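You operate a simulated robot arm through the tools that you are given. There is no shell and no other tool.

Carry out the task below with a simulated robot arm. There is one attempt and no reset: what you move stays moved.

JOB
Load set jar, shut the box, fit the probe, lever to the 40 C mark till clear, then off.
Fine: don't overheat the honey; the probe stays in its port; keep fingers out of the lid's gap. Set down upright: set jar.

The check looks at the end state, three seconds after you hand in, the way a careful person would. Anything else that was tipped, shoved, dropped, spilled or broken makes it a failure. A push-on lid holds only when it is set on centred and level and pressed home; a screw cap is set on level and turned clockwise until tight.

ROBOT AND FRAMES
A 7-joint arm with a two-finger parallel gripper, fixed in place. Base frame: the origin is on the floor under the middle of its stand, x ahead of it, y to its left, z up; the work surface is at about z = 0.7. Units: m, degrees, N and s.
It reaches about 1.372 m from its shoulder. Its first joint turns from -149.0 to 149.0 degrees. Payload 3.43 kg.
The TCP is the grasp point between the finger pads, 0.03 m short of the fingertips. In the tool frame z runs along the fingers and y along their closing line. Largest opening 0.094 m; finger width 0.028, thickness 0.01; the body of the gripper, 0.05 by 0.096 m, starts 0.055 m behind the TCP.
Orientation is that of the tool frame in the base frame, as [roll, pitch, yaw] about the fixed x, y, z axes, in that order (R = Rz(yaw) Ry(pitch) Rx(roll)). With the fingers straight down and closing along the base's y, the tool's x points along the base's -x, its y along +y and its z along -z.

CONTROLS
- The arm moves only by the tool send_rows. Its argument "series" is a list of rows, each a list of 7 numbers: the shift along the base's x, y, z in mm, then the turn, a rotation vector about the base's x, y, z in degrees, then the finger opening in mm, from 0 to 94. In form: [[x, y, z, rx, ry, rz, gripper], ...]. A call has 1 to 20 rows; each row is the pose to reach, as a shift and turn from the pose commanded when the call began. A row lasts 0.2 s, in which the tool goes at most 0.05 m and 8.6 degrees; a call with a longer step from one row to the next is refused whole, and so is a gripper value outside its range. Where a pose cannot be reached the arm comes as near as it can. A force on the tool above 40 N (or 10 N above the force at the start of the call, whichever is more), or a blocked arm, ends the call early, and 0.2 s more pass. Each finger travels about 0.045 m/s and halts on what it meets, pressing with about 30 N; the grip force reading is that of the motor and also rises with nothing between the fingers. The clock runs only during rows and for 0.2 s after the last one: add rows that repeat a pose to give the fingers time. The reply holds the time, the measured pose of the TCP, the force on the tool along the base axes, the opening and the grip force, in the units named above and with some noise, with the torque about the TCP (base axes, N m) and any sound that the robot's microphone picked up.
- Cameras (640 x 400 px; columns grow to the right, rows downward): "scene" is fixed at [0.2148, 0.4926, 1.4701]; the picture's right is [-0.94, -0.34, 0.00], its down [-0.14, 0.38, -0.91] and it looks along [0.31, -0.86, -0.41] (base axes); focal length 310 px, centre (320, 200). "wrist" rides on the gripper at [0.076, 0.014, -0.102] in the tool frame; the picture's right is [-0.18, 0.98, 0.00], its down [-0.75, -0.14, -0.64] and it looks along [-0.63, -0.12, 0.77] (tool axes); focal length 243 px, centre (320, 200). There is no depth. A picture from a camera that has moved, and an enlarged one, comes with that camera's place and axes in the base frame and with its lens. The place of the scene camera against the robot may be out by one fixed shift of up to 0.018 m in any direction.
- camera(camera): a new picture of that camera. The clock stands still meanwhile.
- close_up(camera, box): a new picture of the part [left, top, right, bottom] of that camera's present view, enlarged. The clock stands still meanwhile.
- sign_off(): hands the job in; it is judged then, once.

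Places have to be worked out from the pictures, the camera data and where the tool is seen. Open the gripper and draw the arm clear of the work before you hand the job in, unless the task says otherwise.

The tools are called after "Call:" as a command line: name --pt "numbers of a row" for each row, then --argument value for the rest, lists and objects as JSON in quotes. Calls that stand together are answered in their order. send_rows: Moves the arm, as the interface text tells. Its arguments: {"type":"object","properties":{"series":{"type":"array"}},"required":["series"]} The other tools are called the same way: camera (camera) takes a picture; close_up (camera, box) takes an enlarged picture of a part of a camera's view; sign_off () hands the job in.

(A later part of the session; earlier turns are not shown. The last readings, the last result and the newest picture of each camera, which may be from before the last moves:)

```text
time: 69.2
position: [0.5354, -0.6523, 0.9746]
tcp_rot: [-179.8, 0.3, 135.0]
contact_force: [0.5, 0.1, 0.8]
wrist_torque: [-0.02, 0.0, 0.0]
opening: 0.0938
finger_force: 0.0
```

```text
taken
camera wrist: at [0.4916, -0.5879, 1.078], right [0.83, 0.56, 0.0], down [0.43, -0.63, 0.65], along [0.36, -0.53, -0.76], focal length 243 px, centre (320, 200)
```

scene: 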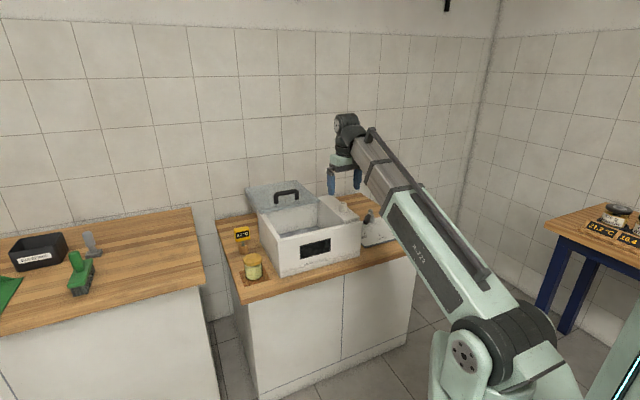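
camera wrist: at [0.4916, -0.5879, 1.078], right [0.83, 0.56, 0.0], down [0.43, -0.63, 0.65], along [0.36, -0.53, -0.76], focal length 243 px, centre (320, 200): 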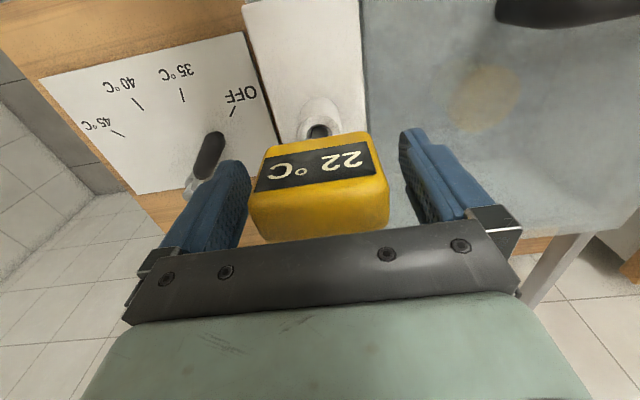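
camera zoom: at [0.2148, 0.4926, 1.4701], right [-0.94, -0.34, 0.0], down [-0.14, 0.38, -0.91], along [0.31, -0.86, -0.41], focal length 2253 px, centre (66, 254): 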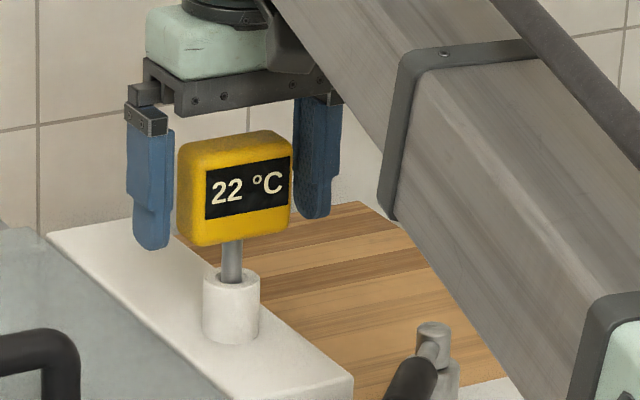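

The probe stands in the port, released. I raise straight up clear of the head, then look at the state and the lever.

Call:
send_rows --pt "0 0 5 0 0 0 94" --pt "0 0 18 0 0 0 94" --pt "0 0 35 0 0 0 94" --pt "0 0 55 0 0 0 94" --pt "0 0 75 0 0 0 94" --pt "0 0 90 0 0 0 94" --pt "0 0 97 0 0 0 94"

Call:
camera --camera "wrist"

Call:
close_up --camera "scene" --box '[240, 150, 440, 290]'

Call:
close_up --camera "scene" --box '[280, 220, 350, 280]'

```text
time: 70.8
position: [0.537, -0.6539, 1.0729]
tcp_rot: [-179.9, 0.2, 134.9]
contact_force: [-0.9, -0.5, 0.0]
wrist_torque: [0.01, 0.0, 0.0]
opening: 0.094
finger_force: 0.2
```

```text
taken
camera wrist: at [0.4916, -0.588, 1.1757], right [0.83, 0.56, 0.0], down [0.43, -0.63, 0.65], along [0.36, -0.53, -0.76], focal length 243 px, centre (320, 200)
```

wrist: 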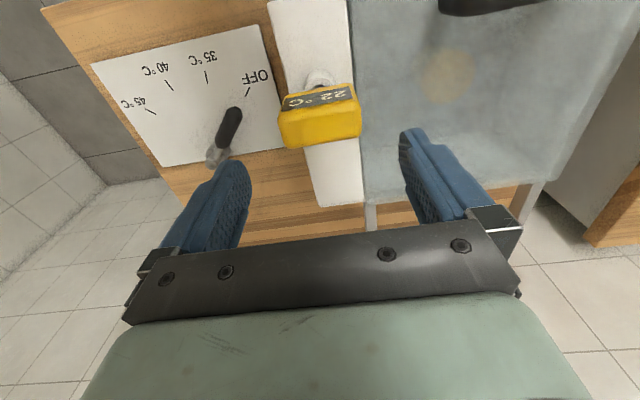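

```text
2.86 times, centred on (340, 220) of scene
camera zoom: at [0.2148, 0.4926, 1.4701], right [-0.94, -0.34, 0.0], down [-0.14, 0.38, -0.91], along [0.31, -0.86, -0.41], focal length 885 px, centre (263, 143)
```

zoom: 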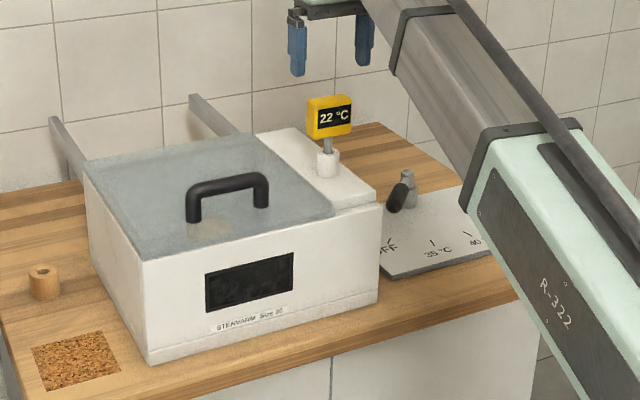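

```text
6.67 times, centred on (315, 250) of scene
camera zoom: at [0.2148, 0.4926, 1.4701], right [-0.94, -0.34, 0.0], down [-0.14, 0.38, -0.91], along [0.31, -0.86, -0.41], focal length 2065 px, centre (353, -133)
```

zoom: 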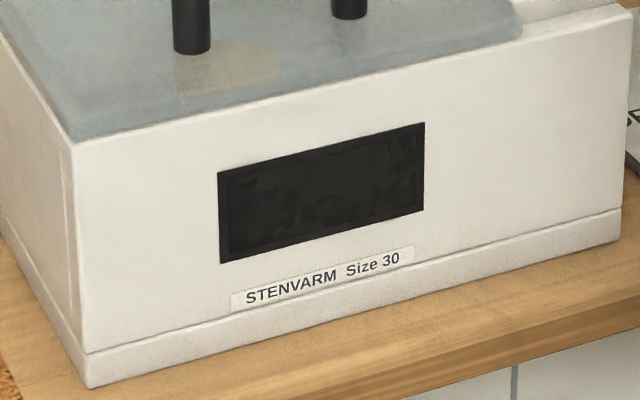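

Everything is stable: lid shut, probe reading 22 °C. From the tick marks I fitted the lever pivot at about (0.457, -0.912) with marks at 90° (OFF), 120°, 150° (40 °C), 180°; the grip is at z≈0.76. I move above the lever and turn to yaw 90°.

Call:
send_rows --pt "-4 -10 0 0 0 -3 80" --pt "-12 -28 0 0 0 -8 70" --pt "-20 -48 0 0 0 -13 60" --pt "-30 -68 0 0 0 -18 60" --pt "-40 -88 0 0 0 -23 60" --pt "-50 -108 0 0 0 -28 60" --pt "-60 -128 -8 0 0 -33 60" --pt "-70 -148 -24 0 0 -38 60" --pt "-77 -163 -44 0 0 -42 60" --pt "-80 -172 -68 0 0 -45 60" --pt "-80 -176 -92 0 0 -45 60" --pt "-80 -176 -108 0 0 -45 60"

Call:
camera --camera "wrist"

Call:
close_up --camera "scene" --box '[320, 150, 450, 260]'

```text
time: 73.4
position: [0.4557, -0.8286, 0.9644]
tcp_rot: [-179.9, 0.3, 90.1]
contact_force: [1.3, -0.1, 0.2]
wrist_torque: [0.0, 0.01, 0.01]
opening: 0.06
finger_force: 0.0
```

```text
taken
camera wrist: at [0.4701, -0.7511, 1.0666], right [0.98, -0.18, 0.0], down [-0.14, -0.75, 0.65], along [-0.12, -0.63, -0.76], focal length 243 px, centre (320, 200)
```

wrist: 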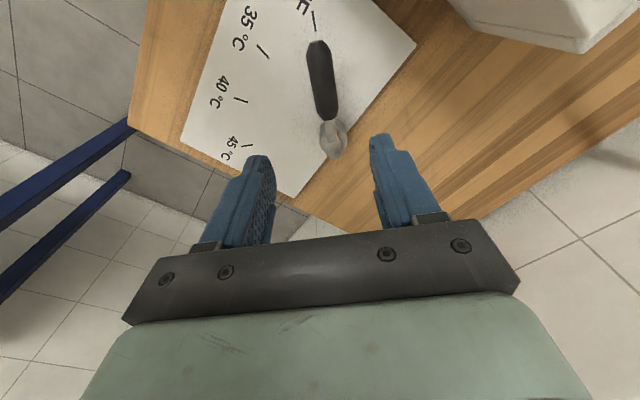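

```text
3.64 times, centred on (385, 205) of scene
camera zoom: at [0.2148, 0.4926, 1.4701], right [-0.94, -0.34, 0.0], down [-0.14, 0.38, -0.91], along [0.31, -0.86, -0.41], focal length 1126 px, centre (84, 182)
```

zoom: 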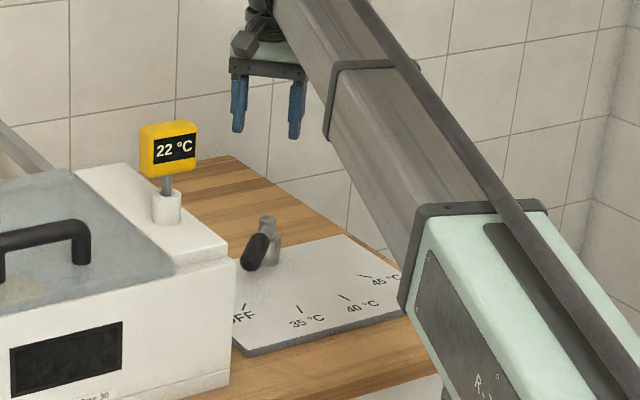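

Call:
close_up --camera "wrist" --box '[180, 0, 420, 180]'

Call:
close_up --camera "scene" --box '[375, 200, 445, 255]'

```text
2.22 times, centred on (300, 90) of wrist
camera zoom: at [0.4701, -0.7511, 1.0666], right [0.98, -0.18, 0.0], down [-0.14, -0.75, 0.65], along [-0.12, -0.63, -0.76], focal length 539 px, centre (364, 444)
```

zoom: 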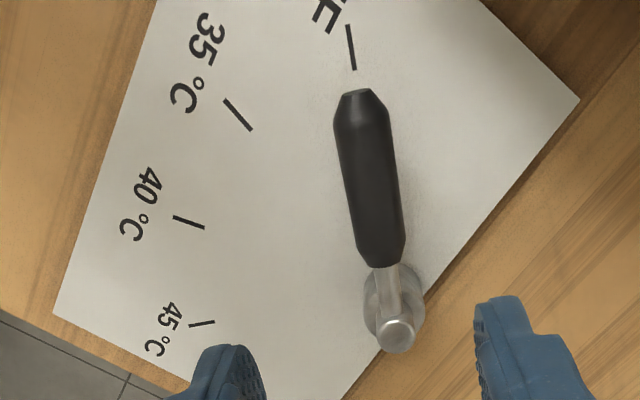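

```text
7.27 times, centred on (410, 228) of scene
camera zoom: at [0.2148, 0.4926, 1.4701], right [-0.94, -0.34, 0.0], down [-0.14, 0.38, -0.91], along [0.31, -0.86, -0.41], focal length 2253 px, centre (-334, 0)
```

zoom: 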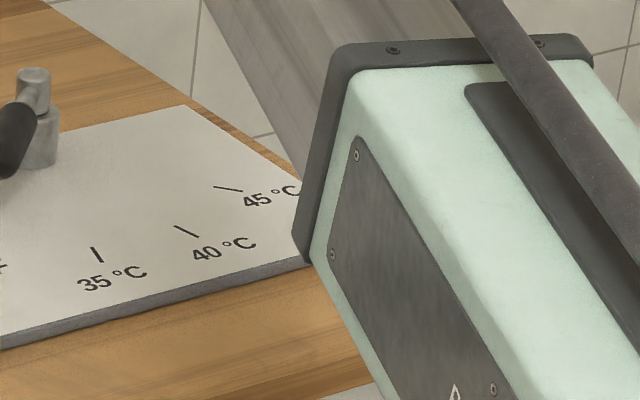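

Pivot confirmed at (0.458, -0.912); the lever points at ~89° with the grip spanning r≈0.045–0.12 at z≈0.76. I centre over it (x≈0.460) and descend in two stages.

Call:
send_rows --pt "2 1 -10 0 0 0 60" --pt "4 1.5 -30 0 0 0 60" --pt "4 1.5 -55 0 0 0 60" --pt "4 1.5 -80 0 0 0 60" --pt "4 1.5 -105 0 0 0 60" --pt "4 1.5 -125 0 0 0 60" --pt "4 1.5 -135 0 0 0 60"

Call:
camera --camera "wrist"

Call:
close_up --camera "scene" --box '[330, 160, 430, 250]'

```text
time: 75.0
position: [0.4593, -0.8274, 0.8288]
tcp_rot: [-180.0, 0.3, 90.0]
contact_force: [0.1, 0.3, -0.6]
wrist_torque: [-0.01, 0.01, 0.0]
opening: 0.06
finger_force: 0.1
```

```text
taken
camera wrist: at [0.4744, -0.7503, 0.9319], right [0.98, -0.18, 0.0], down [-0.14, -0.75, 0.65], along [-0.12, -0.63, -0.76], focal length 243 px, centre (320, 200)
```

wrist: 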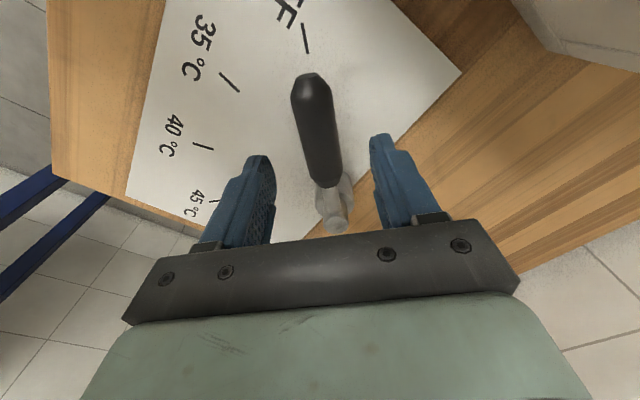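

```text
4.44 times, centred on (380, 205) of scene
camera zoom: at [0.2148, 0.4926, 1.4701], right [-0.94, -0.34, 0.0], down [-0.14, 0.38, -0.91], along [0.31, -0.86, -0.41], focal length 1377 px, centre (53, 178)
```

zoom: 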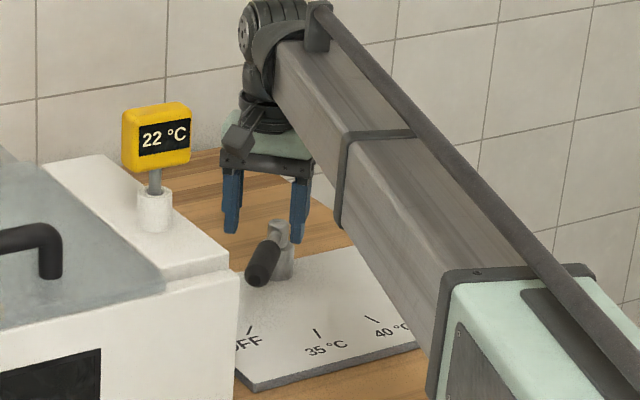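

The grip is centred between the fingers (pixel 318,130 vs predicted 320,132). I descend to TCP z≈0.762 around the grip.

Call:
send_rows --pt "0 0 -10 0 0 0 60" --pt "0 0 -25 0 0 0 60" --pt "0 0 -42 0 0 0 60" --pt "0 0 -57 0 0 0 60" --pt "0 0 -66 0 0 0 60"

Call:
camera --camera "wrist"

Call:
close_up --camera "scene" --box '[330, 160, 430, 250]'

```text
time: 76.2
position: [0.46, -0.8271, 0.7636]
tcp_rot: [-179.9, 0.3, 90.0]
contact_force: [-0.1, -0.2, -0.2]
wrist_torque: [-0.02, -0.02, 0.01]
opening: 0.0602
finger_force: 0.0
```

```text
taken
camera wrist: at [0.4739, -0.75, 0.8655], right [0.98, -0.18, 0.0], down [-0.14, -0.75, 0.65], along [-0.12, -0.63, -0.76], focal length 243 px, centre (320, 200)
```

wrist: 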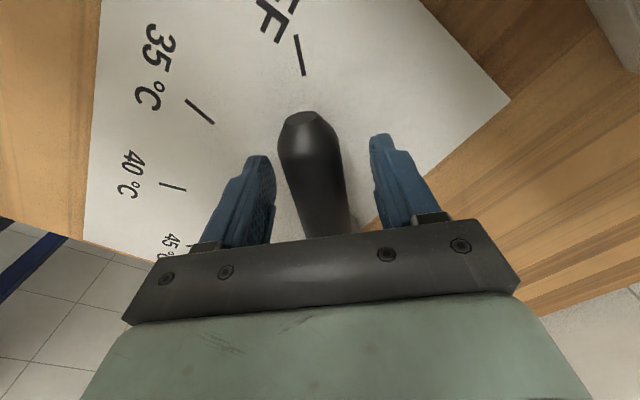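

```text
4.44 times, centred on (380, 205) of scene
camera zoom: at [0.2148, 0.4926, 1.4701], right [-0.94, -0.34, 0.0], down [-0.14, 0.38, -0.91], along [0.31, -0.86, -0.41], focal length 1377 px, centre (53, 178)
```

zoom: 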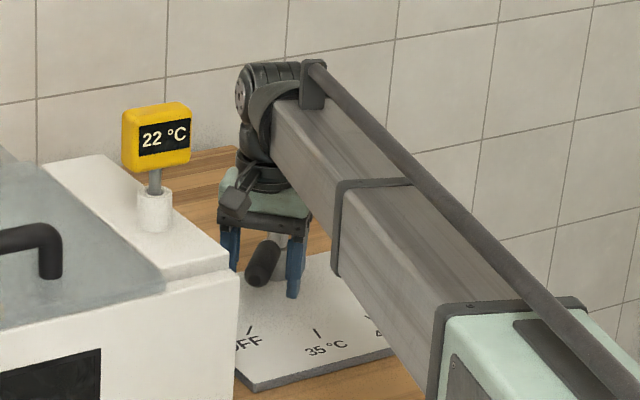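

Fingers straddle the grip with no contact. I close on it gently.

Call:
send_rows --pt "0 0 0 0 0 0 48" --pt "0 0 0 0 0 0 36" --pt "0 0 0 0 0 0 26" --pt "0 0 0 0 0 0 18" --pt "0 0 0 0 0 0 15" --pt "0 0 0 0 0 0 15"

Call:
camera --camera "wrist"

Call:
camera --camera "scene"

```text
time: 77.6
position: [0.4599, -0.8264, 0.7623]
tcp_rot: [-179.8, 0.4, 90.0]
contact_force: [-4.6, 0.1, -2.0]
wrist_torque: [-0.01, -0.05, -0.06]
opening: 0.0318
finger_force: 45.0
```

```text
taken
camera wrist: at [0.4737, -0.7501, 0.8657], right [0.98, -0.18, 0.0], down [-0.14, -0.75, 0.65], along [-0.12, -0.63, -0.76], focal length 243 px, centre (320, 200)
```

wrist: 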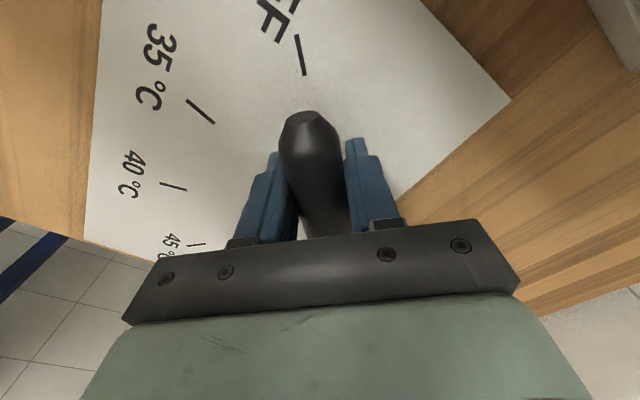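

```text
taken
```

scene: 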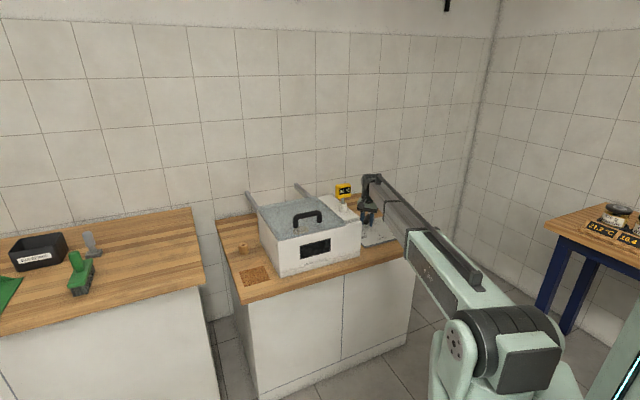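

The grip is held (31.8 mm, 45 N). I now swing the lever CCW about its pivot in 5° rows, first 45° of the 60° to the 40 °C mark, then check.

Call:
send_rows --pt "-7.5 -0.1 0 0 0 5 15" --pt "-14.9 -0.9 0 0 0 10 15" --pt "-22.2 -2.4 0 0 0 15 15" --pt "-29.4 -4.4 0 0 0 20 15" --pt "-36.4 -7.1 0 0 0 25 15" --pt "-43.1 -10.4 0 0 0 30 15" --pt "-49.5 -14.2 0 0 0 35 15" --pt "-55.5 -18.6 0 0 0 40 15" --pt "-61.2 -23.5 0 0 0 45 15"

Call:
camera --camera "wrist"

Call:
close_up --camera "scene" --box '[240, 160, 440, 290]'

```text
time: 79.6
position: [0.3995, -0.8514, 0.7627]
tcp_rot: [-179.8, 0.4, 135.1]
contact_force: [9.1, -15.4, -4.3]
wrist_torque: [0.46, 0.45, -0.43]
opening: 0.0322
finger_force: 44.9
```

```text
taken
camera wrist: at [0.355, -0.7867, 0.8656], right [0.82, 0.57, 0.0], down [0.43, -0.63, 0.65], along [0.37, -0.53, -0.76], focal length 243 px, centre (320, 200)
```

wrist: 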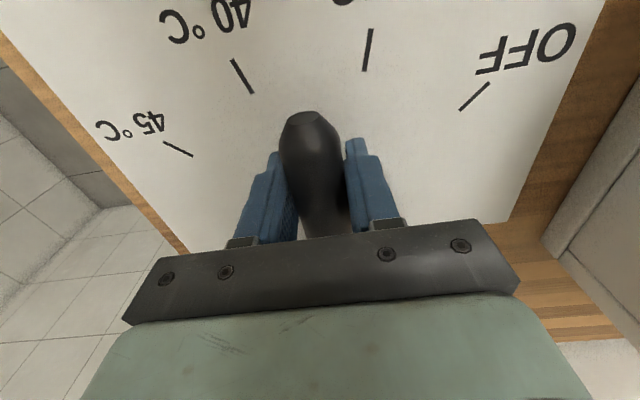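

```text
3.08 times, centred on (340, 225) of scene
camera zoom: at [0.2148, 0.4926, 1.4701], right [-0.94, -0.34, 0.0], down [-0.14, 0.38, -0.91], along [0.31, -0.86, -0.41], focal length 953 px, centre (258, 123)
```

zoom: 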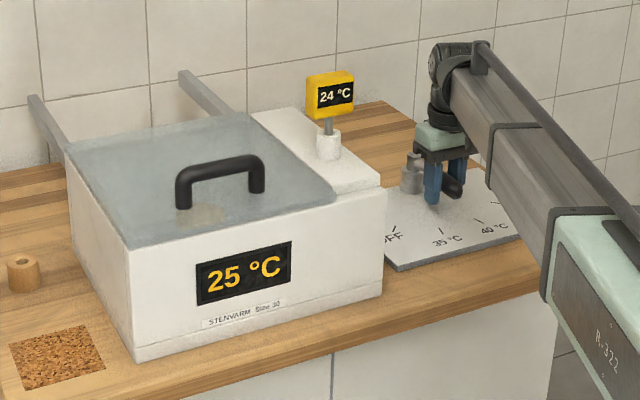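

The front panel woke up showing 25 °C and the probe 24 °C: heating works. I turn the remaining 15° to the 40 °C mark right away.

Call:
send_rows --pt "-5.2 -5.4 0 0 0 5 15" --pt "-9.9 -11.2 0 0 0 10 15" --pt "-14 -17.4 0 0 0 15 15"

Call:
camera --camera "wrist"

Call:
close_up --camera "scene" --box '[240, 160, 440, 290]'

```text
time: 80.4
position: [0.3859, -0.869, 0.7628]
tcp_rot: [-179.9, 0.4, 150.1]
contact_force: [20.9, -17.0, -0.6]
wrist_torque: [0.48, 0.51, -0.33]
opening: 0.0321
finger_force: 45.7
```

```text
taken
camera wrist: at [0.3261, -0.8177, 0.8655], right [0.65, 0.76, 0.0], down [0.58, -0.49, 0.65], along [0.49, -0.42, -0.76], focal length 243 px, centre (320, 200)
```

wrist: 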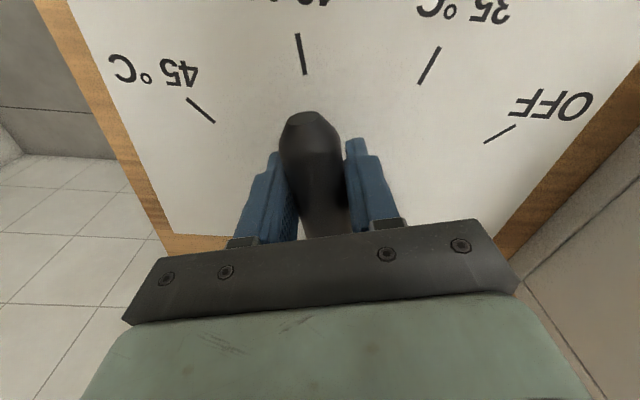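

```text
3.08 times, centred on (340, 225) of scene
camera zoom: at [0.2148, 0.4926, 1.4701], right [-0.94, -0.34, 0.0], down [-0.14, 0.38, -0.91], along [0.31, -0.86, -0.41], focal length 953 px, centre (258, 123)
```

zoom: 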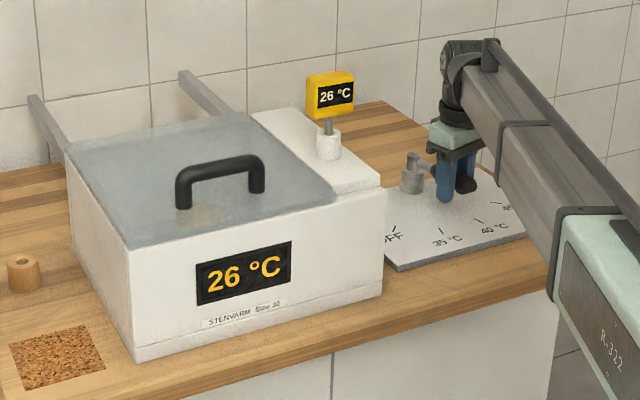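

The 40 °C tick lines up with the lever exactly as OFF did at the start; the displays read 26 °C. I release the grip in place and check the lever holds.

Call:
send_rows --pt "0 0 0 0 0 0 34" --pt "0 0 0 0 0 0 44" --pt "0 0 0 0 0 0 54" --pt "0 0 0 0 0 0 60"

Call:
camera --camera "wrist"

Call:
close_up --camera "scene" --box '[240, 160, 440, 290]'

```text
time: 81.4
position: [0.3844, -0.8682, 0.7625]
tcp_rot: [-179.9, 0.2, 150.0]
contact_force: [0.5, 0.1, 0.2]
wrist_torque: [-0.04, 0.0, 0.0]
opening: 0.06
finger_force: 0.0
```

```text
taken
camera wrist: at [0.3246, -0.8167, 0.8659], right [0.65, 0.76, 0.0], down [0.58, -0.5, 0.65], along [0.49, -0.42, -0.76], focal length 243 px, centre (320, 200)
```

wrist: 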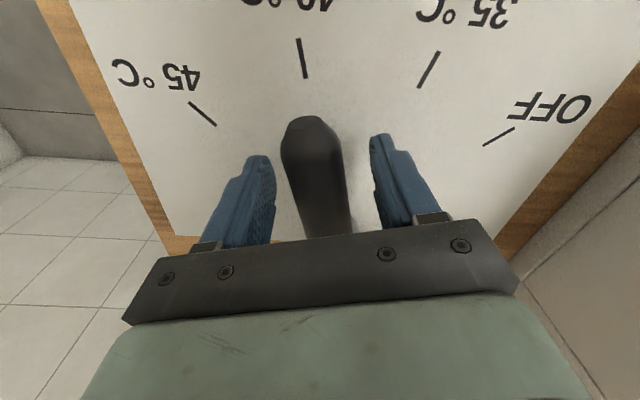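

```text
3.08 times, centred on (340, 225) of scene
camera zoom: at [0.2148, 0.4926, 1.4701], right [-0.94, -0.34, 0.0], down [-0.14, 0.38, -0.91], along [0.31, -0.86, -0.41], focal length 953 px, centre (258, 123)
```

zoom: 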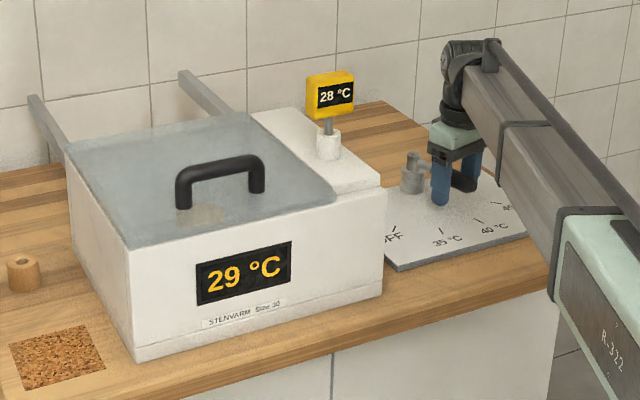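

The lever stays at 40; panel 29 °C, probe 28 °C. I take a baseline look at the jar through the glass lid from the scene camera.

Call:
close_up --camera "scene" --box '[285, 205, 335, 245]'

```text
10.00 times, centred on (310, 225) of scene
camera zoom: at [0.2148, 0.4926, 1.4701], right [-0.94, -0.34, 0.0], down [-0.14, 0.38, -0.91], along [0.31, -0.86, -0.41], focal length 3097 px, centre (420, -50)
```

zoom: 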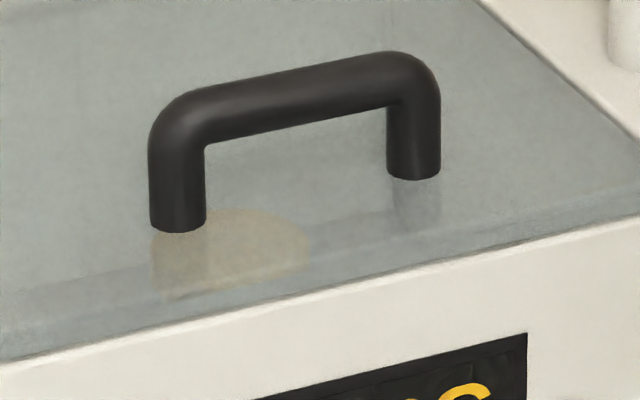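

The jar is only faintly visible from the scene camera, so I'll rise off the lever and view the jar's side through the glass lid with the wrist camera from the right, while it warms up at the thermostat setting.

Call:
send_rows --pt "0 0 15 0 0 0 60" --pt "0 0 50 0 0 0 60" --pt "0 0 95 0 0 0 60" --pt "0 0 140 0 0 6 60" --pt "10 8 185 0 0 13 60" --pt "25 20 230 0 0 20 60" --pt "40 32 270 0 0 28 60" --pt "57 44 305 0 0 36 60" --pt "75 57 328 0 0 44 60" --pt "93 70 338 0 0 52 60" --pt "110 84 338 0 0 60 60" --pt "125 95 338 0 0 68 60" --pt "133 100 338 0 0 75 60" --pt "136 102 338 0 0 80 60"

Call:
camera --camera "wrist"

Call:
close_up --camera "scene" --box '[240, 160, 440, 290]'

```text
time: 84.4
position: [0.5213, -0.7668, 1.1005]
tcp_rot: [-179.8, 0.3, -129.9]
contact_force: [-0.4, -0.4, 0.3]
wrist_torque: [0.0, 0.01, -0.01]
opening: 0.06
finger_force: 0.0
```

```text
taken
camera wrist: at [0.4601, -0.8149, 1.2039], right [-0.64, 0.77, 0.0], down [0.59, 0.49, 0.65], along [0.5, 0.41, -0.76], focal length 243 px, centre (320, 200)
```

wrist: 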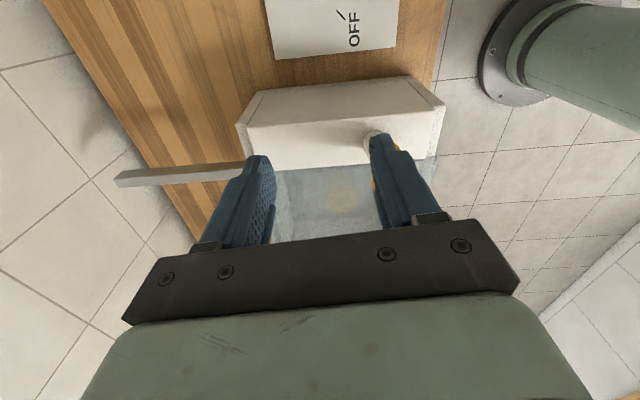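

```text
3.08 times, centred on (340, 225) of scene
camera zoom: at [0.2148, 0.4926, 1.4701], right [-0.94, -0.34, 0.0], down [-0.14, 0.38, -0.91], along [0.31, -0.86, -0.41], focal length 953 px, centre (258, 123)
```

zoom: 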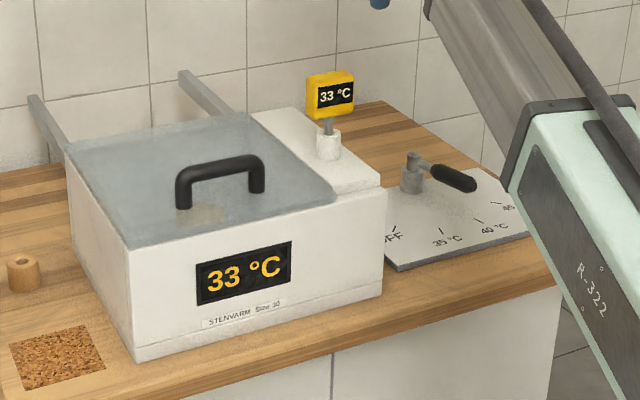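

Call:
close_up --camera "wrist" --box '[260, 140, 440, 240]'

Call:
close_up --camera "scene" --box '[285, 205, 335, 245]'

Call:
close_up --camera "scene" --box '[365, 200, 415, 245]'

```text
3.56 times, centred on (350, 190) of wrist
camera zoom: at [0.4601, -0.8149, 1.2039], right [-0.64, 0.77, 0.0], down [0.59, 0.49, 0.65], along [0.5, 0.41, -0.76], focal length 863 px, centre (213, 236)
```

zoom: 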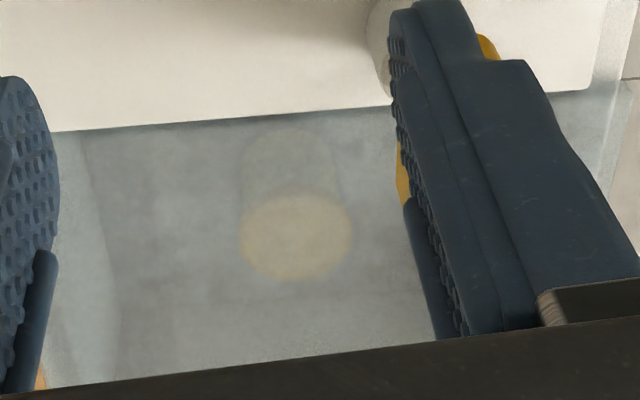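

```text
10.00 times, centred on (310, 225) of scene
camera zoom: at [0.2148, 0.4926, 1.4701], right [-0.94, -0.34, 0.0], down [-0.14, 0.38, -0.91], along [0.31, -0.86, -0.41], focal length 3097 px, centre (420, -50)
```

zoom: 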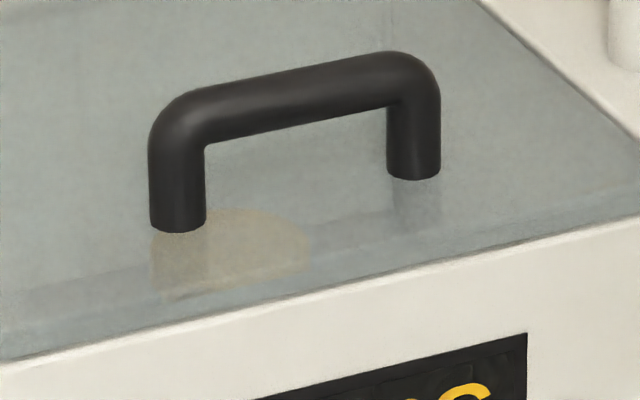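

```text
8.89 times, centred on (390, 222) of scene
camera zoom: at [0.2148, 0.4926, 1.4701], right [-0.94, -0.34, 0.0], down [-0.14, 0.38, -0.91], along [0.31, -0.86, -0.41], focal length 2753 px, centre (-302, 0)
```

zoom: 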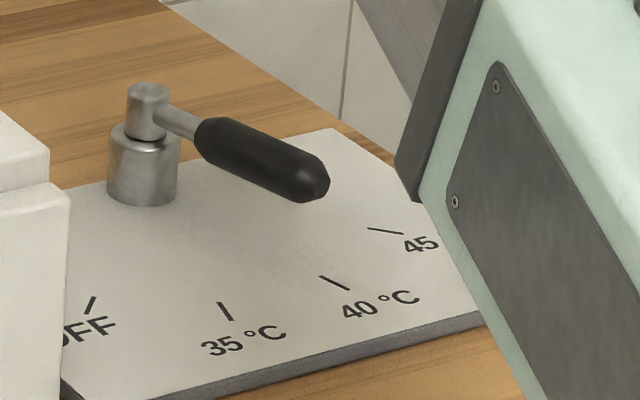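

I can see the jar body (pale, opaque) through the lid from here; panel and probe both 33 °C, lever at 40. I wait 2 s and check again.

Call:
send_rows --pt "0 0 0 0 0 0 60" --pt "0 0 0 0 0 0 60" --pt "0 0 0 0 0 0 60" --pt "0 0 0 0 0 0 60" --pt "0 0 0 0 0 0 60" --pt "0 0 0 0 0 0 60" --pt "0 0 0 0 0 0 60" --pt "0 0 0 0 0 0 60" --pt "0 0 0 0 0 0 60"

Call:
close_up --camera "wrist" --box '[260, 140, 440, 240]'

Call:
close_up --camera "scene" --box '[240, 160, 440, 290]'

```text
time: 86.4
position: [0.5193, -0.7656, 1.1012]
tcp_rot: [-179.9, 0.2, -130.0]
contact_force: [0.1, -0.2, 0.3]
wrist_torque: [0.0, 0.01, -0.02]
opening: 0.0603
finger_force: 0.1
```

```text
3.56 times, centred on (350, 190) of wrist
camera zoom: at [0.4598, -0.8149, 1.2039], right [-0.63, 0.77, 0.0], down [0.59, 0.49, 0.65], along [0.5, 0.41, -0.76], focal length 863 px, centre (213, 236)
```

zoom: 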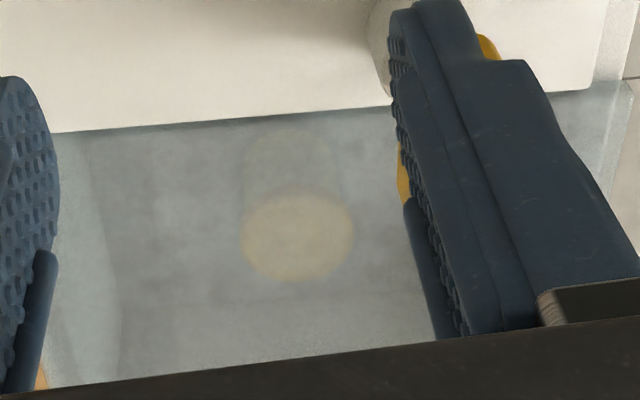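

```text
3.08 times, centred on (340, 225) of scene
camera zoom: at [0.2148, 0.4926, 1.4701], right [-0.94, -0.34, 0.0], down [-0.14, 0.38, -0.91], along [0.31, -0.86, -0.41], focal length 953 px, centre (258, 123)
```

zoom: 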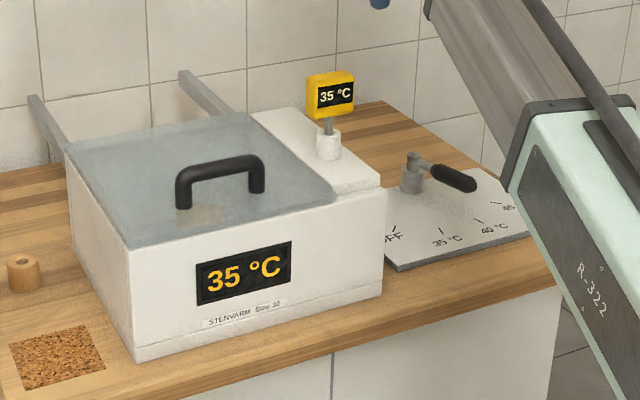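

Now 35 °C and the jar body still looks pale. I keep waiting.

Call:
send_rows --pt "0 0 0 0 0 0 60" --pt "0 0 0 0 0 0 60" --pt "0 0 0 0 0 0 60" --pt "0 0 0 0 0 0 60" --pt "0 0 0 0 0 0 60" --pt "0 0 0 0 0 0 60" --pt "0 0 0 0 0 0 60" --pt "0 0 0 0 0 0 60" --pt "0 0 0 0 0 0 60" --pt "0 0 0 0 0 0 60" --pt "0 0 0 0 0 0 60" --pt "0 0 0 0 0 0 60" --pt "0 0 0 0 0 0 60" --pt "0 0 0 0 0 0 60"

Call:
close_up --camera "wrist" --box '[260, 140, 440, 240]'

Call:
close_up --camera "scene" --box '[240, 160, 440, 290]'

```text
time: 89.4
position: [0.5192, -0.765, 1.1002]
tcp_rot: [-179.9, 0.3, -130.0]
contact_force: [-0.5, -0.2, 0.1]
wrist_torque: [-0.02, -0.01, -0.05]
opening: 0.0601
finger_force: 0.2
```

```text
3.56 times, centred on (350, 190) of wrist
camera zoom: at [0.4598, -0.8149, 1.2039], right [-0.63, 0.77, 0.0], down [0.59, 0.49, 0.65], along [0.5, 0.41, -0.76], focal length 863 px, centre (213, 236)
```

zoom: 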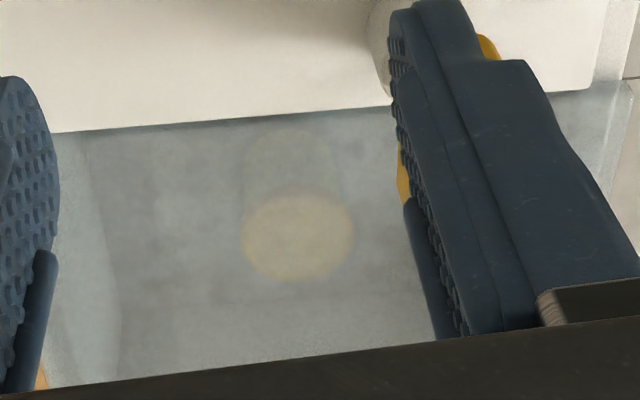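

```text
3.08 times, centred on (340, 225) of scene
camera zoom: at [0.2148, 0.4926, 1.4701], right [-0.94, -0.34, 0.0], down [-0.14, 0.38, -0.91], along [0.31, -0.86, -0.41], focal length 953 px, centre (258, 123)
```

zoom: 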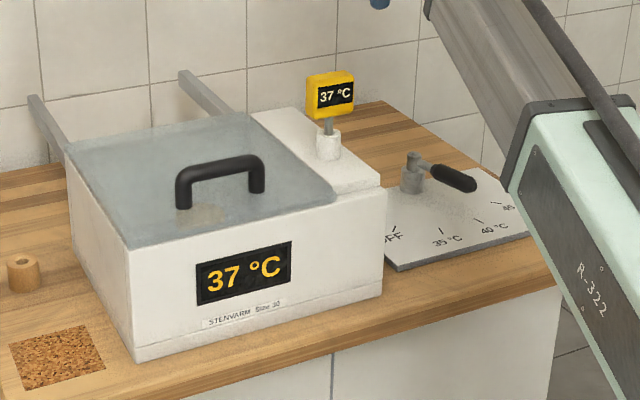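

37 °C, honey not visibly changed yet. I wait another 4 s.

Call:
send_rows --pt "0 0 0 0 0 0 60" --pt "0 0 0 0 0 0 60" --pt "0 0 0 0 0 0 60" --pt "0 0 0 0 0 0 60" --pt "0 0 0 0 0 0 60" --pt "0 0 0 0 0 0 60" --pt "0 0 0 0 0 0 60" --pt "0 0 0 0 0 0 60" --pt "0 0 0 0 0 0 60" --pt "0 0 0 0 0 0 60" --pt "0 0 0 0 0 0 60" --pt "0 0 0 0 0 0 60" --pt "0 0 0 0 0 0 60" --pt "0 0 0 0 0 0 60" --pt "0 0 0 0 0 0 60" --pt "0 0 0 0 0 0 60" --pt "0 0 0 0 0 0 60" --pt "0 0 0 0 0 0 60" --pt "0 0 0 0 0 0 60"

Call:
close_up --camera "wrist" --box '[260, 140, 440, 240]'

Call:
close_up --camera "scene" --box '[240, 160, 440, 290]'

```text
time: 93.4
position: [0.5214, -0.7656, 1.1002]
tcp_rot: [-179.9, 0.3, -130.0]
contact_force: [0.0, -0.5, 0.0]
wrist_torque: [0.0, 0.02, -0.02]
opening: 0.0602
finger_force: 0.1
```

```text
3.56 times, centred on (350, 190) of wrist
camera zoom: at [0.4598, -0.8149, 1.2039], right [-0.63, 0.77, 0.0], down [0.59, 0.49, 0.65], along [0.5, 0.41, -0.76], focal length 863 px, centre (213, 236)
```

zoom: 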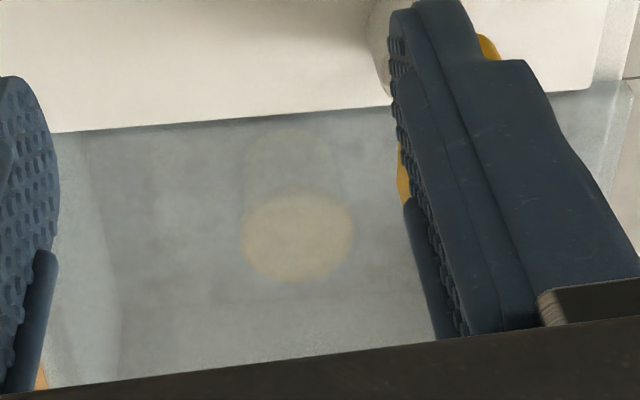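

```text
3.08 times, centred on (340, 225) of scene
camera zoom: at [0.2148, 0.4926, 1.4701], right [-0.94, -0.34, 0.0], down [-0.14, 0.38, -0.91], along [0.31, -0.86, -0.41], focal length 953 px, centre (258, 123)
```

zoom: 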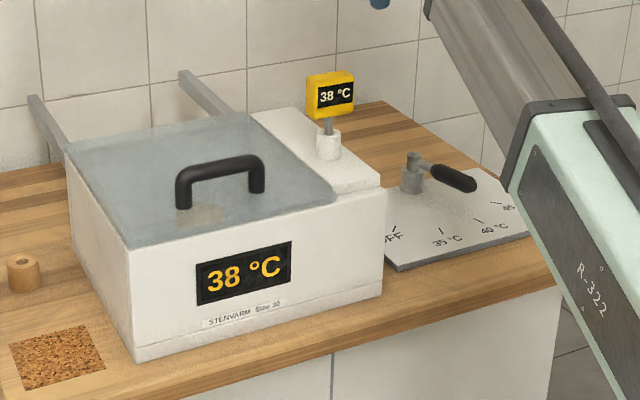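

38 °C. I look closer at the jar body to have a finer baseline for the colour change.

Call:
close_up --camera "wrist" --box '[315, 165, 375, 225]'

Call:
send_rows --pt "0 0 0 0 0 0 60" --pt "0 0 0 0 0 0 60" --pt "0 0 0 0 0 0 60" --pt "0 0 0 0 0 0 60" --pt "0 0 0 0 0 0 60" --pt "0 0 0 0 0 0 60" --pt "0 0 0 0 0 0 60" --pt "0 0 0 0 0 0 60" --pt "0 0 0 0 0 0 60" --pt "0 0 0 0 0 0 60" --pt "0 0 0 0 0 0 60" --pt "0 0 0 0 0 0 60" --pt "0 0 0 0 0 0 60" --pt "0 0 0 0 0 0 60"

Call:
close_up --camera "wrist" --box '[315, 165, 375, 225]'

Call:
close_up --camera "scene" --box '[240, 160, 440, 290]'

```text
6.67 times, centred on (345, 195) of wrist
camera zoom: at [0.4598, -0.8149, 1.2039], right [-0.63, 0.77, 0.0], down [0.59, 0.49, 0.65], along [0.5, 0.41, -0.76], focal length 1618 px, centre (153, 233)
```

zoom: 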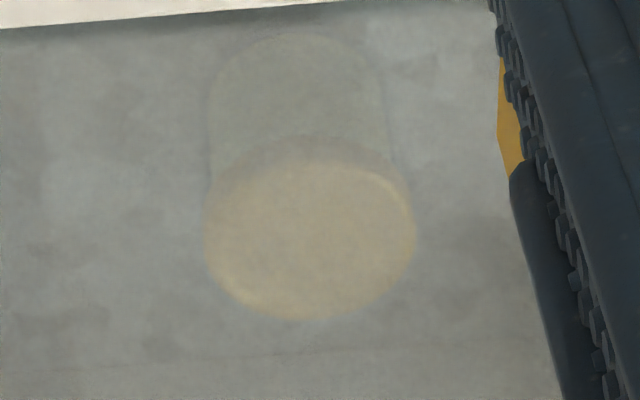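

```text
time: 96.4
position: [0.5205, -0.7656, 1.1016]
tcp_rot: [-179.9, 0.3, -129.9]
contact_force: [0.4, -0.2, 0.1]
wrist_torque: [-0.04, -0.03, 0.01]
opening: 0.0601
finger_force: 0.0
```

```text
6.67 times, centred on (345, 195) of wrist
camera zoom: at [0.4598, -0.8149, 1.2039], right [-0.63, 0.77, 0.0], down [0.59, 0.49, 0.65], along [0.5, 0.41, -0.76], focal length 1618 px, centre (153, 233)
```

zoom: 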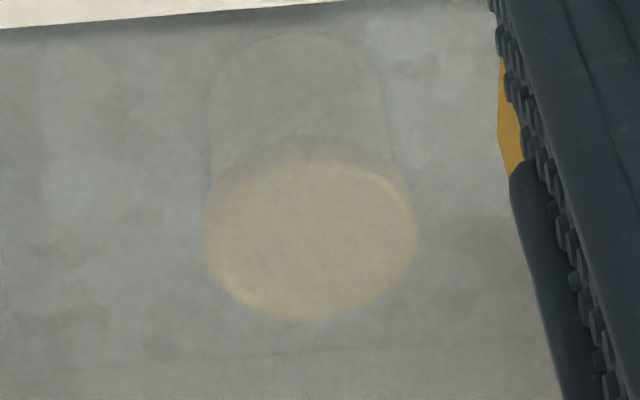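

```text
3.08 times, centred on (340, 225) of scene
camera zoom: at [0.2148, 0.4926, 1.4701], right [-0.94, -0.34, 0.0], down [-0.14, 0.38, -0.91], along [0.31, -0.86, -0.41], focal length 953 px, centre (258, 123)
```

zoom: 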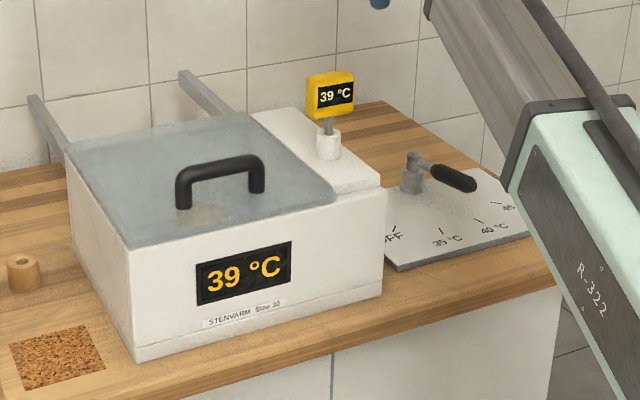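

39 °C; the body has barely changed (perhaps slightly darker). I keep waiting and comparing.

Call:
send_rows --pt "0 0 0 0 0 0 60" --pt "0 0 0 0 0 0 60" --pt "0 0 0 0 0 0 60" --pt "0 0 0 0 0 0 60" --pt "0 0 0 0 0 0 60" --pt "0 0 0 0 0 0 60" --pt "0 0 0 0 0 0 60" --pt "0 0 0 0 0 0 60" --pt "0 0 0 0 0 0 60" --pt "0 0 0 0 0 0 60" --pt "0 0 0 0 0 0 60" --pt "0 0 0 0 0 0 60" --pt "0 0 0 0 0 0 60" --pt "0 0 0 0 0 0 60" --pt "0 0 0 0 0 0 60" --pt "0 0 0 0 0 0 60" --pt "0 0 0 0 0 0 60" --pt "0 0 0 0 0 0 60" --pt "0 0 0 0 0 0 60"

Call:
close_up --camera "wrist" --box '[315, 165, 375, 225]'

Call:
close_up --camera "scene" --box '[240, 160, 440, 290]'

```text
time: 100.4
position: [0.52, -0.7652, 1.1005]
tcp_rot: [-179.9, 0.3, -129.9]
contact_force: [-0.8, -0.6, -0.3]
wrist_torque: [0.0, 0.0, 0.01]
opening: 0.0599
finger_force: 0.1
```

```text
6.67 times, centred on (345, 195) of wrist
camera zoom: at [0.4598, -0.8149, 1.2039], right [-0.63, 0.77, 0.0], down [0.59, 0.49, 0.65], along [0.5, 0.41, -0.76], focal length 1618 px, centre (153, 233)
```

zoom: 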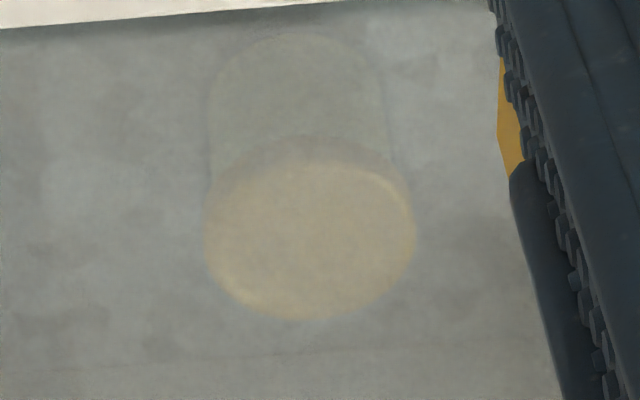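

```text
3.08 times, centred on (340, 225) of scene
camera zoom: at [0.2148, 0.4926, 1.4701], right [-0.94, -0.34, 0.0], down [-0.14, 0.38, -0.91], along [0.31, -0.86, -0.41], focal length 953 px, centre (258, 123)
```

zoom: 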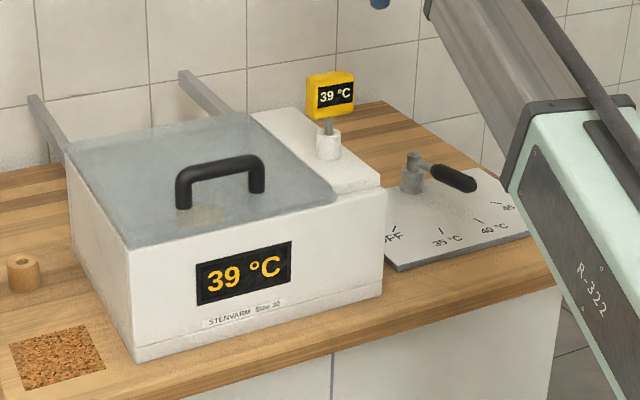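

39 °C steady; the body tone is darkening very slowly — the honey seems to be starting to clear. I keep waiting.

Call:
send_rows --pt "0 0 0 0 0 0 60" --pt "0 0 0 0 0 0 60" --pt "0 0 0 0 0 0 60" --pt "0 0 0 0 0 0 60" --pt "0 0 0 0 0 0 60" --pt "0 0 0 0 0 0 60" --pt "0 0 0 0 0 0 60" --pt "0 0 0 0 0 0 60" --pt "0 0 0 0 0 0 60" --pt "0 0 0 0 0 0 60" --pt "0 0 0 0 0 0 60" --pt "0 0 0 0 0 0 60" --pt "0 0 0 0 0 0 60" --pt "0 0 0 0 0 0 60" --pt "0 0 0 0 0 0 60" --pt "0 0 0 0 0 0 60" --pt "0 0 0 0 0 0 60" --pt "0 0 0 0 0 0 60" --pt "0 0 0 0 0 0 60" --pt "0 0 0 0 0 0 60"

Call:
close_up --camera "wrist" --box '[315, 165, 375, 225]'

Call:
close_up --camera "scene" --box '[240, 160, 440, 290]'

```text
time: 104.6
position: [0.5207, -0.7652, 1.1001]
tcp_rot: [-179.9, 0.3, -130.0]
contact_force: [0.9, 0.4, -0.6]
wrist_torque: [-0.01, 0.0, 0.0]
opening: 0.0599
finger_force: 0.0
```

```text
6.67 times, centred on (345, 195) of wrist
camera zoom: at [0.4599, -0.8149, 1.2039], right [-0.63, 0.77, 0.0], down [0.59, 0.49, 0.65], along [0.5, 0.41, -0.76], focal length 1618 px, centre (153, 233)
```

zoom: 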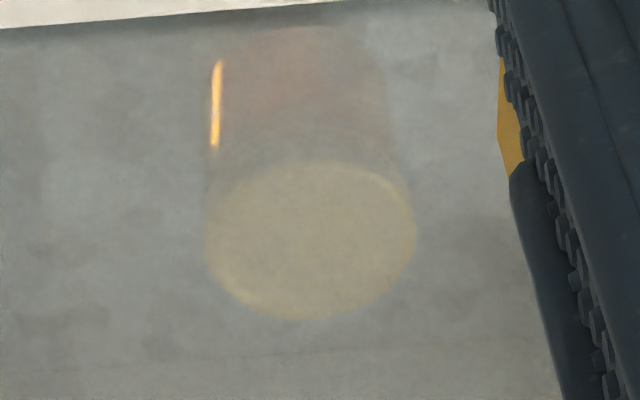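

```text
3.08 times, centred on (340, 225) of scene
camera zoom: at [0.2148, 0.4926, 1.4701], right [-0.94, -0.34, 0.0], down [-0.14, 0.38, -0.91], along [0.31, -0.86, -0.41], focal length 953 px, centre (258, 123)
```

zoom: 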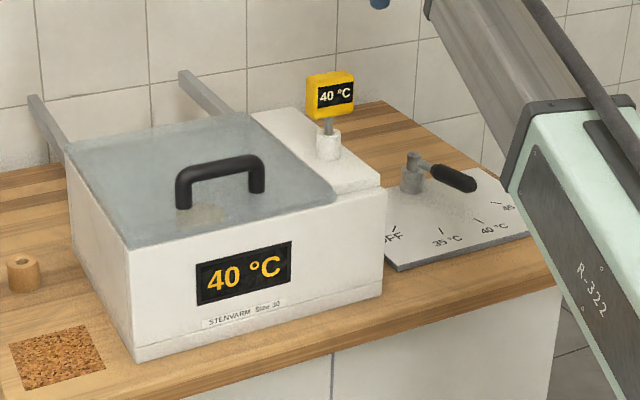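

The honey just turned clear amber (transparent with a bright highlight) at 40 °C. I go straight back down the same path to the lever and close on its grip.

Call:
send_rows --pt "-3 -2 0 0 0 -5 60" --pt "-11 -7 0 0 0 -12 60" --pt "-26 -18 0 0 0 -20 60" --pt "-43 -32 0 0 0 -28 60" --pt "-61 -45 -10 0 0 -36 60" --pt "-79 -58 -33 0 0 -44 60" --pt "-96 -70 -68 0 0 -52 60" --pt "-111 -82 -108 0 0 -60 60" --pt "-126 -94 -153 0 0 -67 60" --pt "-136 -102 -198 0 0 -74 60" --pt "-136 -102 -243 0 0 -80 60" --pt "-136 -102 -285 0 0 -80 60" --pt "-136 -102 -318 0 0 -80 60" --pt "-136 -102 -338 0 0 -80 60" --pt "-136 -102 -338 0 0 -80 46" --pt "-136 -102 -338 0 0 -80 34" --pt "-136 -102 -338 0 0 -80 24" --pt "-136 -102 -338 0 0 -80 15" --pt "-136 -102 -338 0 0 -80 15" --pt "-136 -102 -338 0 0 -80 15"

Call:
camera --camera "wrist"

Call:
close_up --camera "scene" --box '[240, 160, 440, 290]'

```text
time: 108.8
position: [0.3842, -0.868, 0.7615]
tcp_rot: [-180.0, 0.2, 150.1]
contact_force: [-1.9, -1.2, -4.8]
wrist_torque: [-0.05, -0.18, -0.2]
opening: 0.032
finger_force: 44.9
```

```text
taken
camera wrist: at [0.3247, -0.8168, 0.8652], right [0.65, 0.76, 0.0], down [0.58, -0.5, 0.65], along [0.49, -0.42, -0.76], focal length 243 px, centre (320, 200)
```

wrist: 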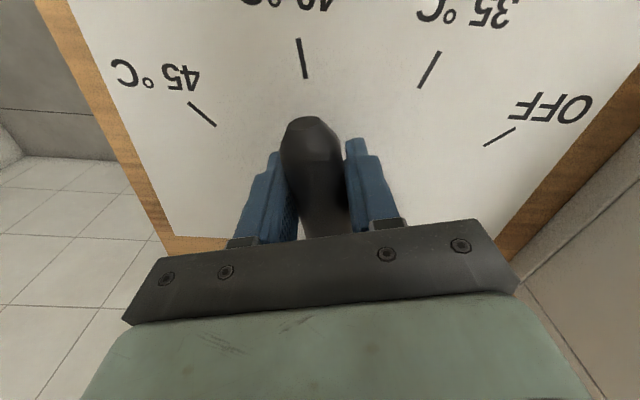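

```text
3.08 times, centred on (340, 225) of scene
camera zoom: at [0.2148, 0.4926, 1.4701], right [-0.94, -0.34, 0.0], down [-0.14, 0.38, -0.91], along [0.31, -0.86, -0.41], focal length 953 px, centre (258, 123)
```

zoom: 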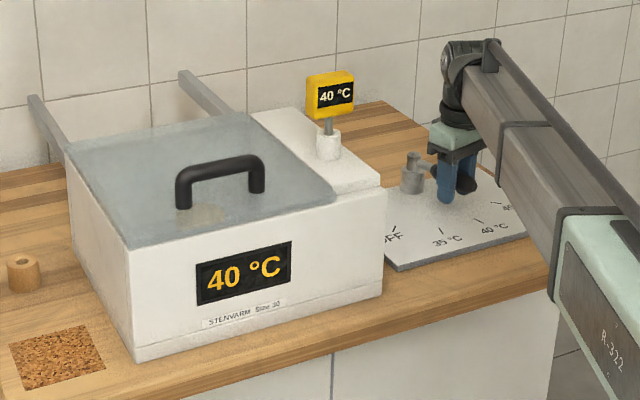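

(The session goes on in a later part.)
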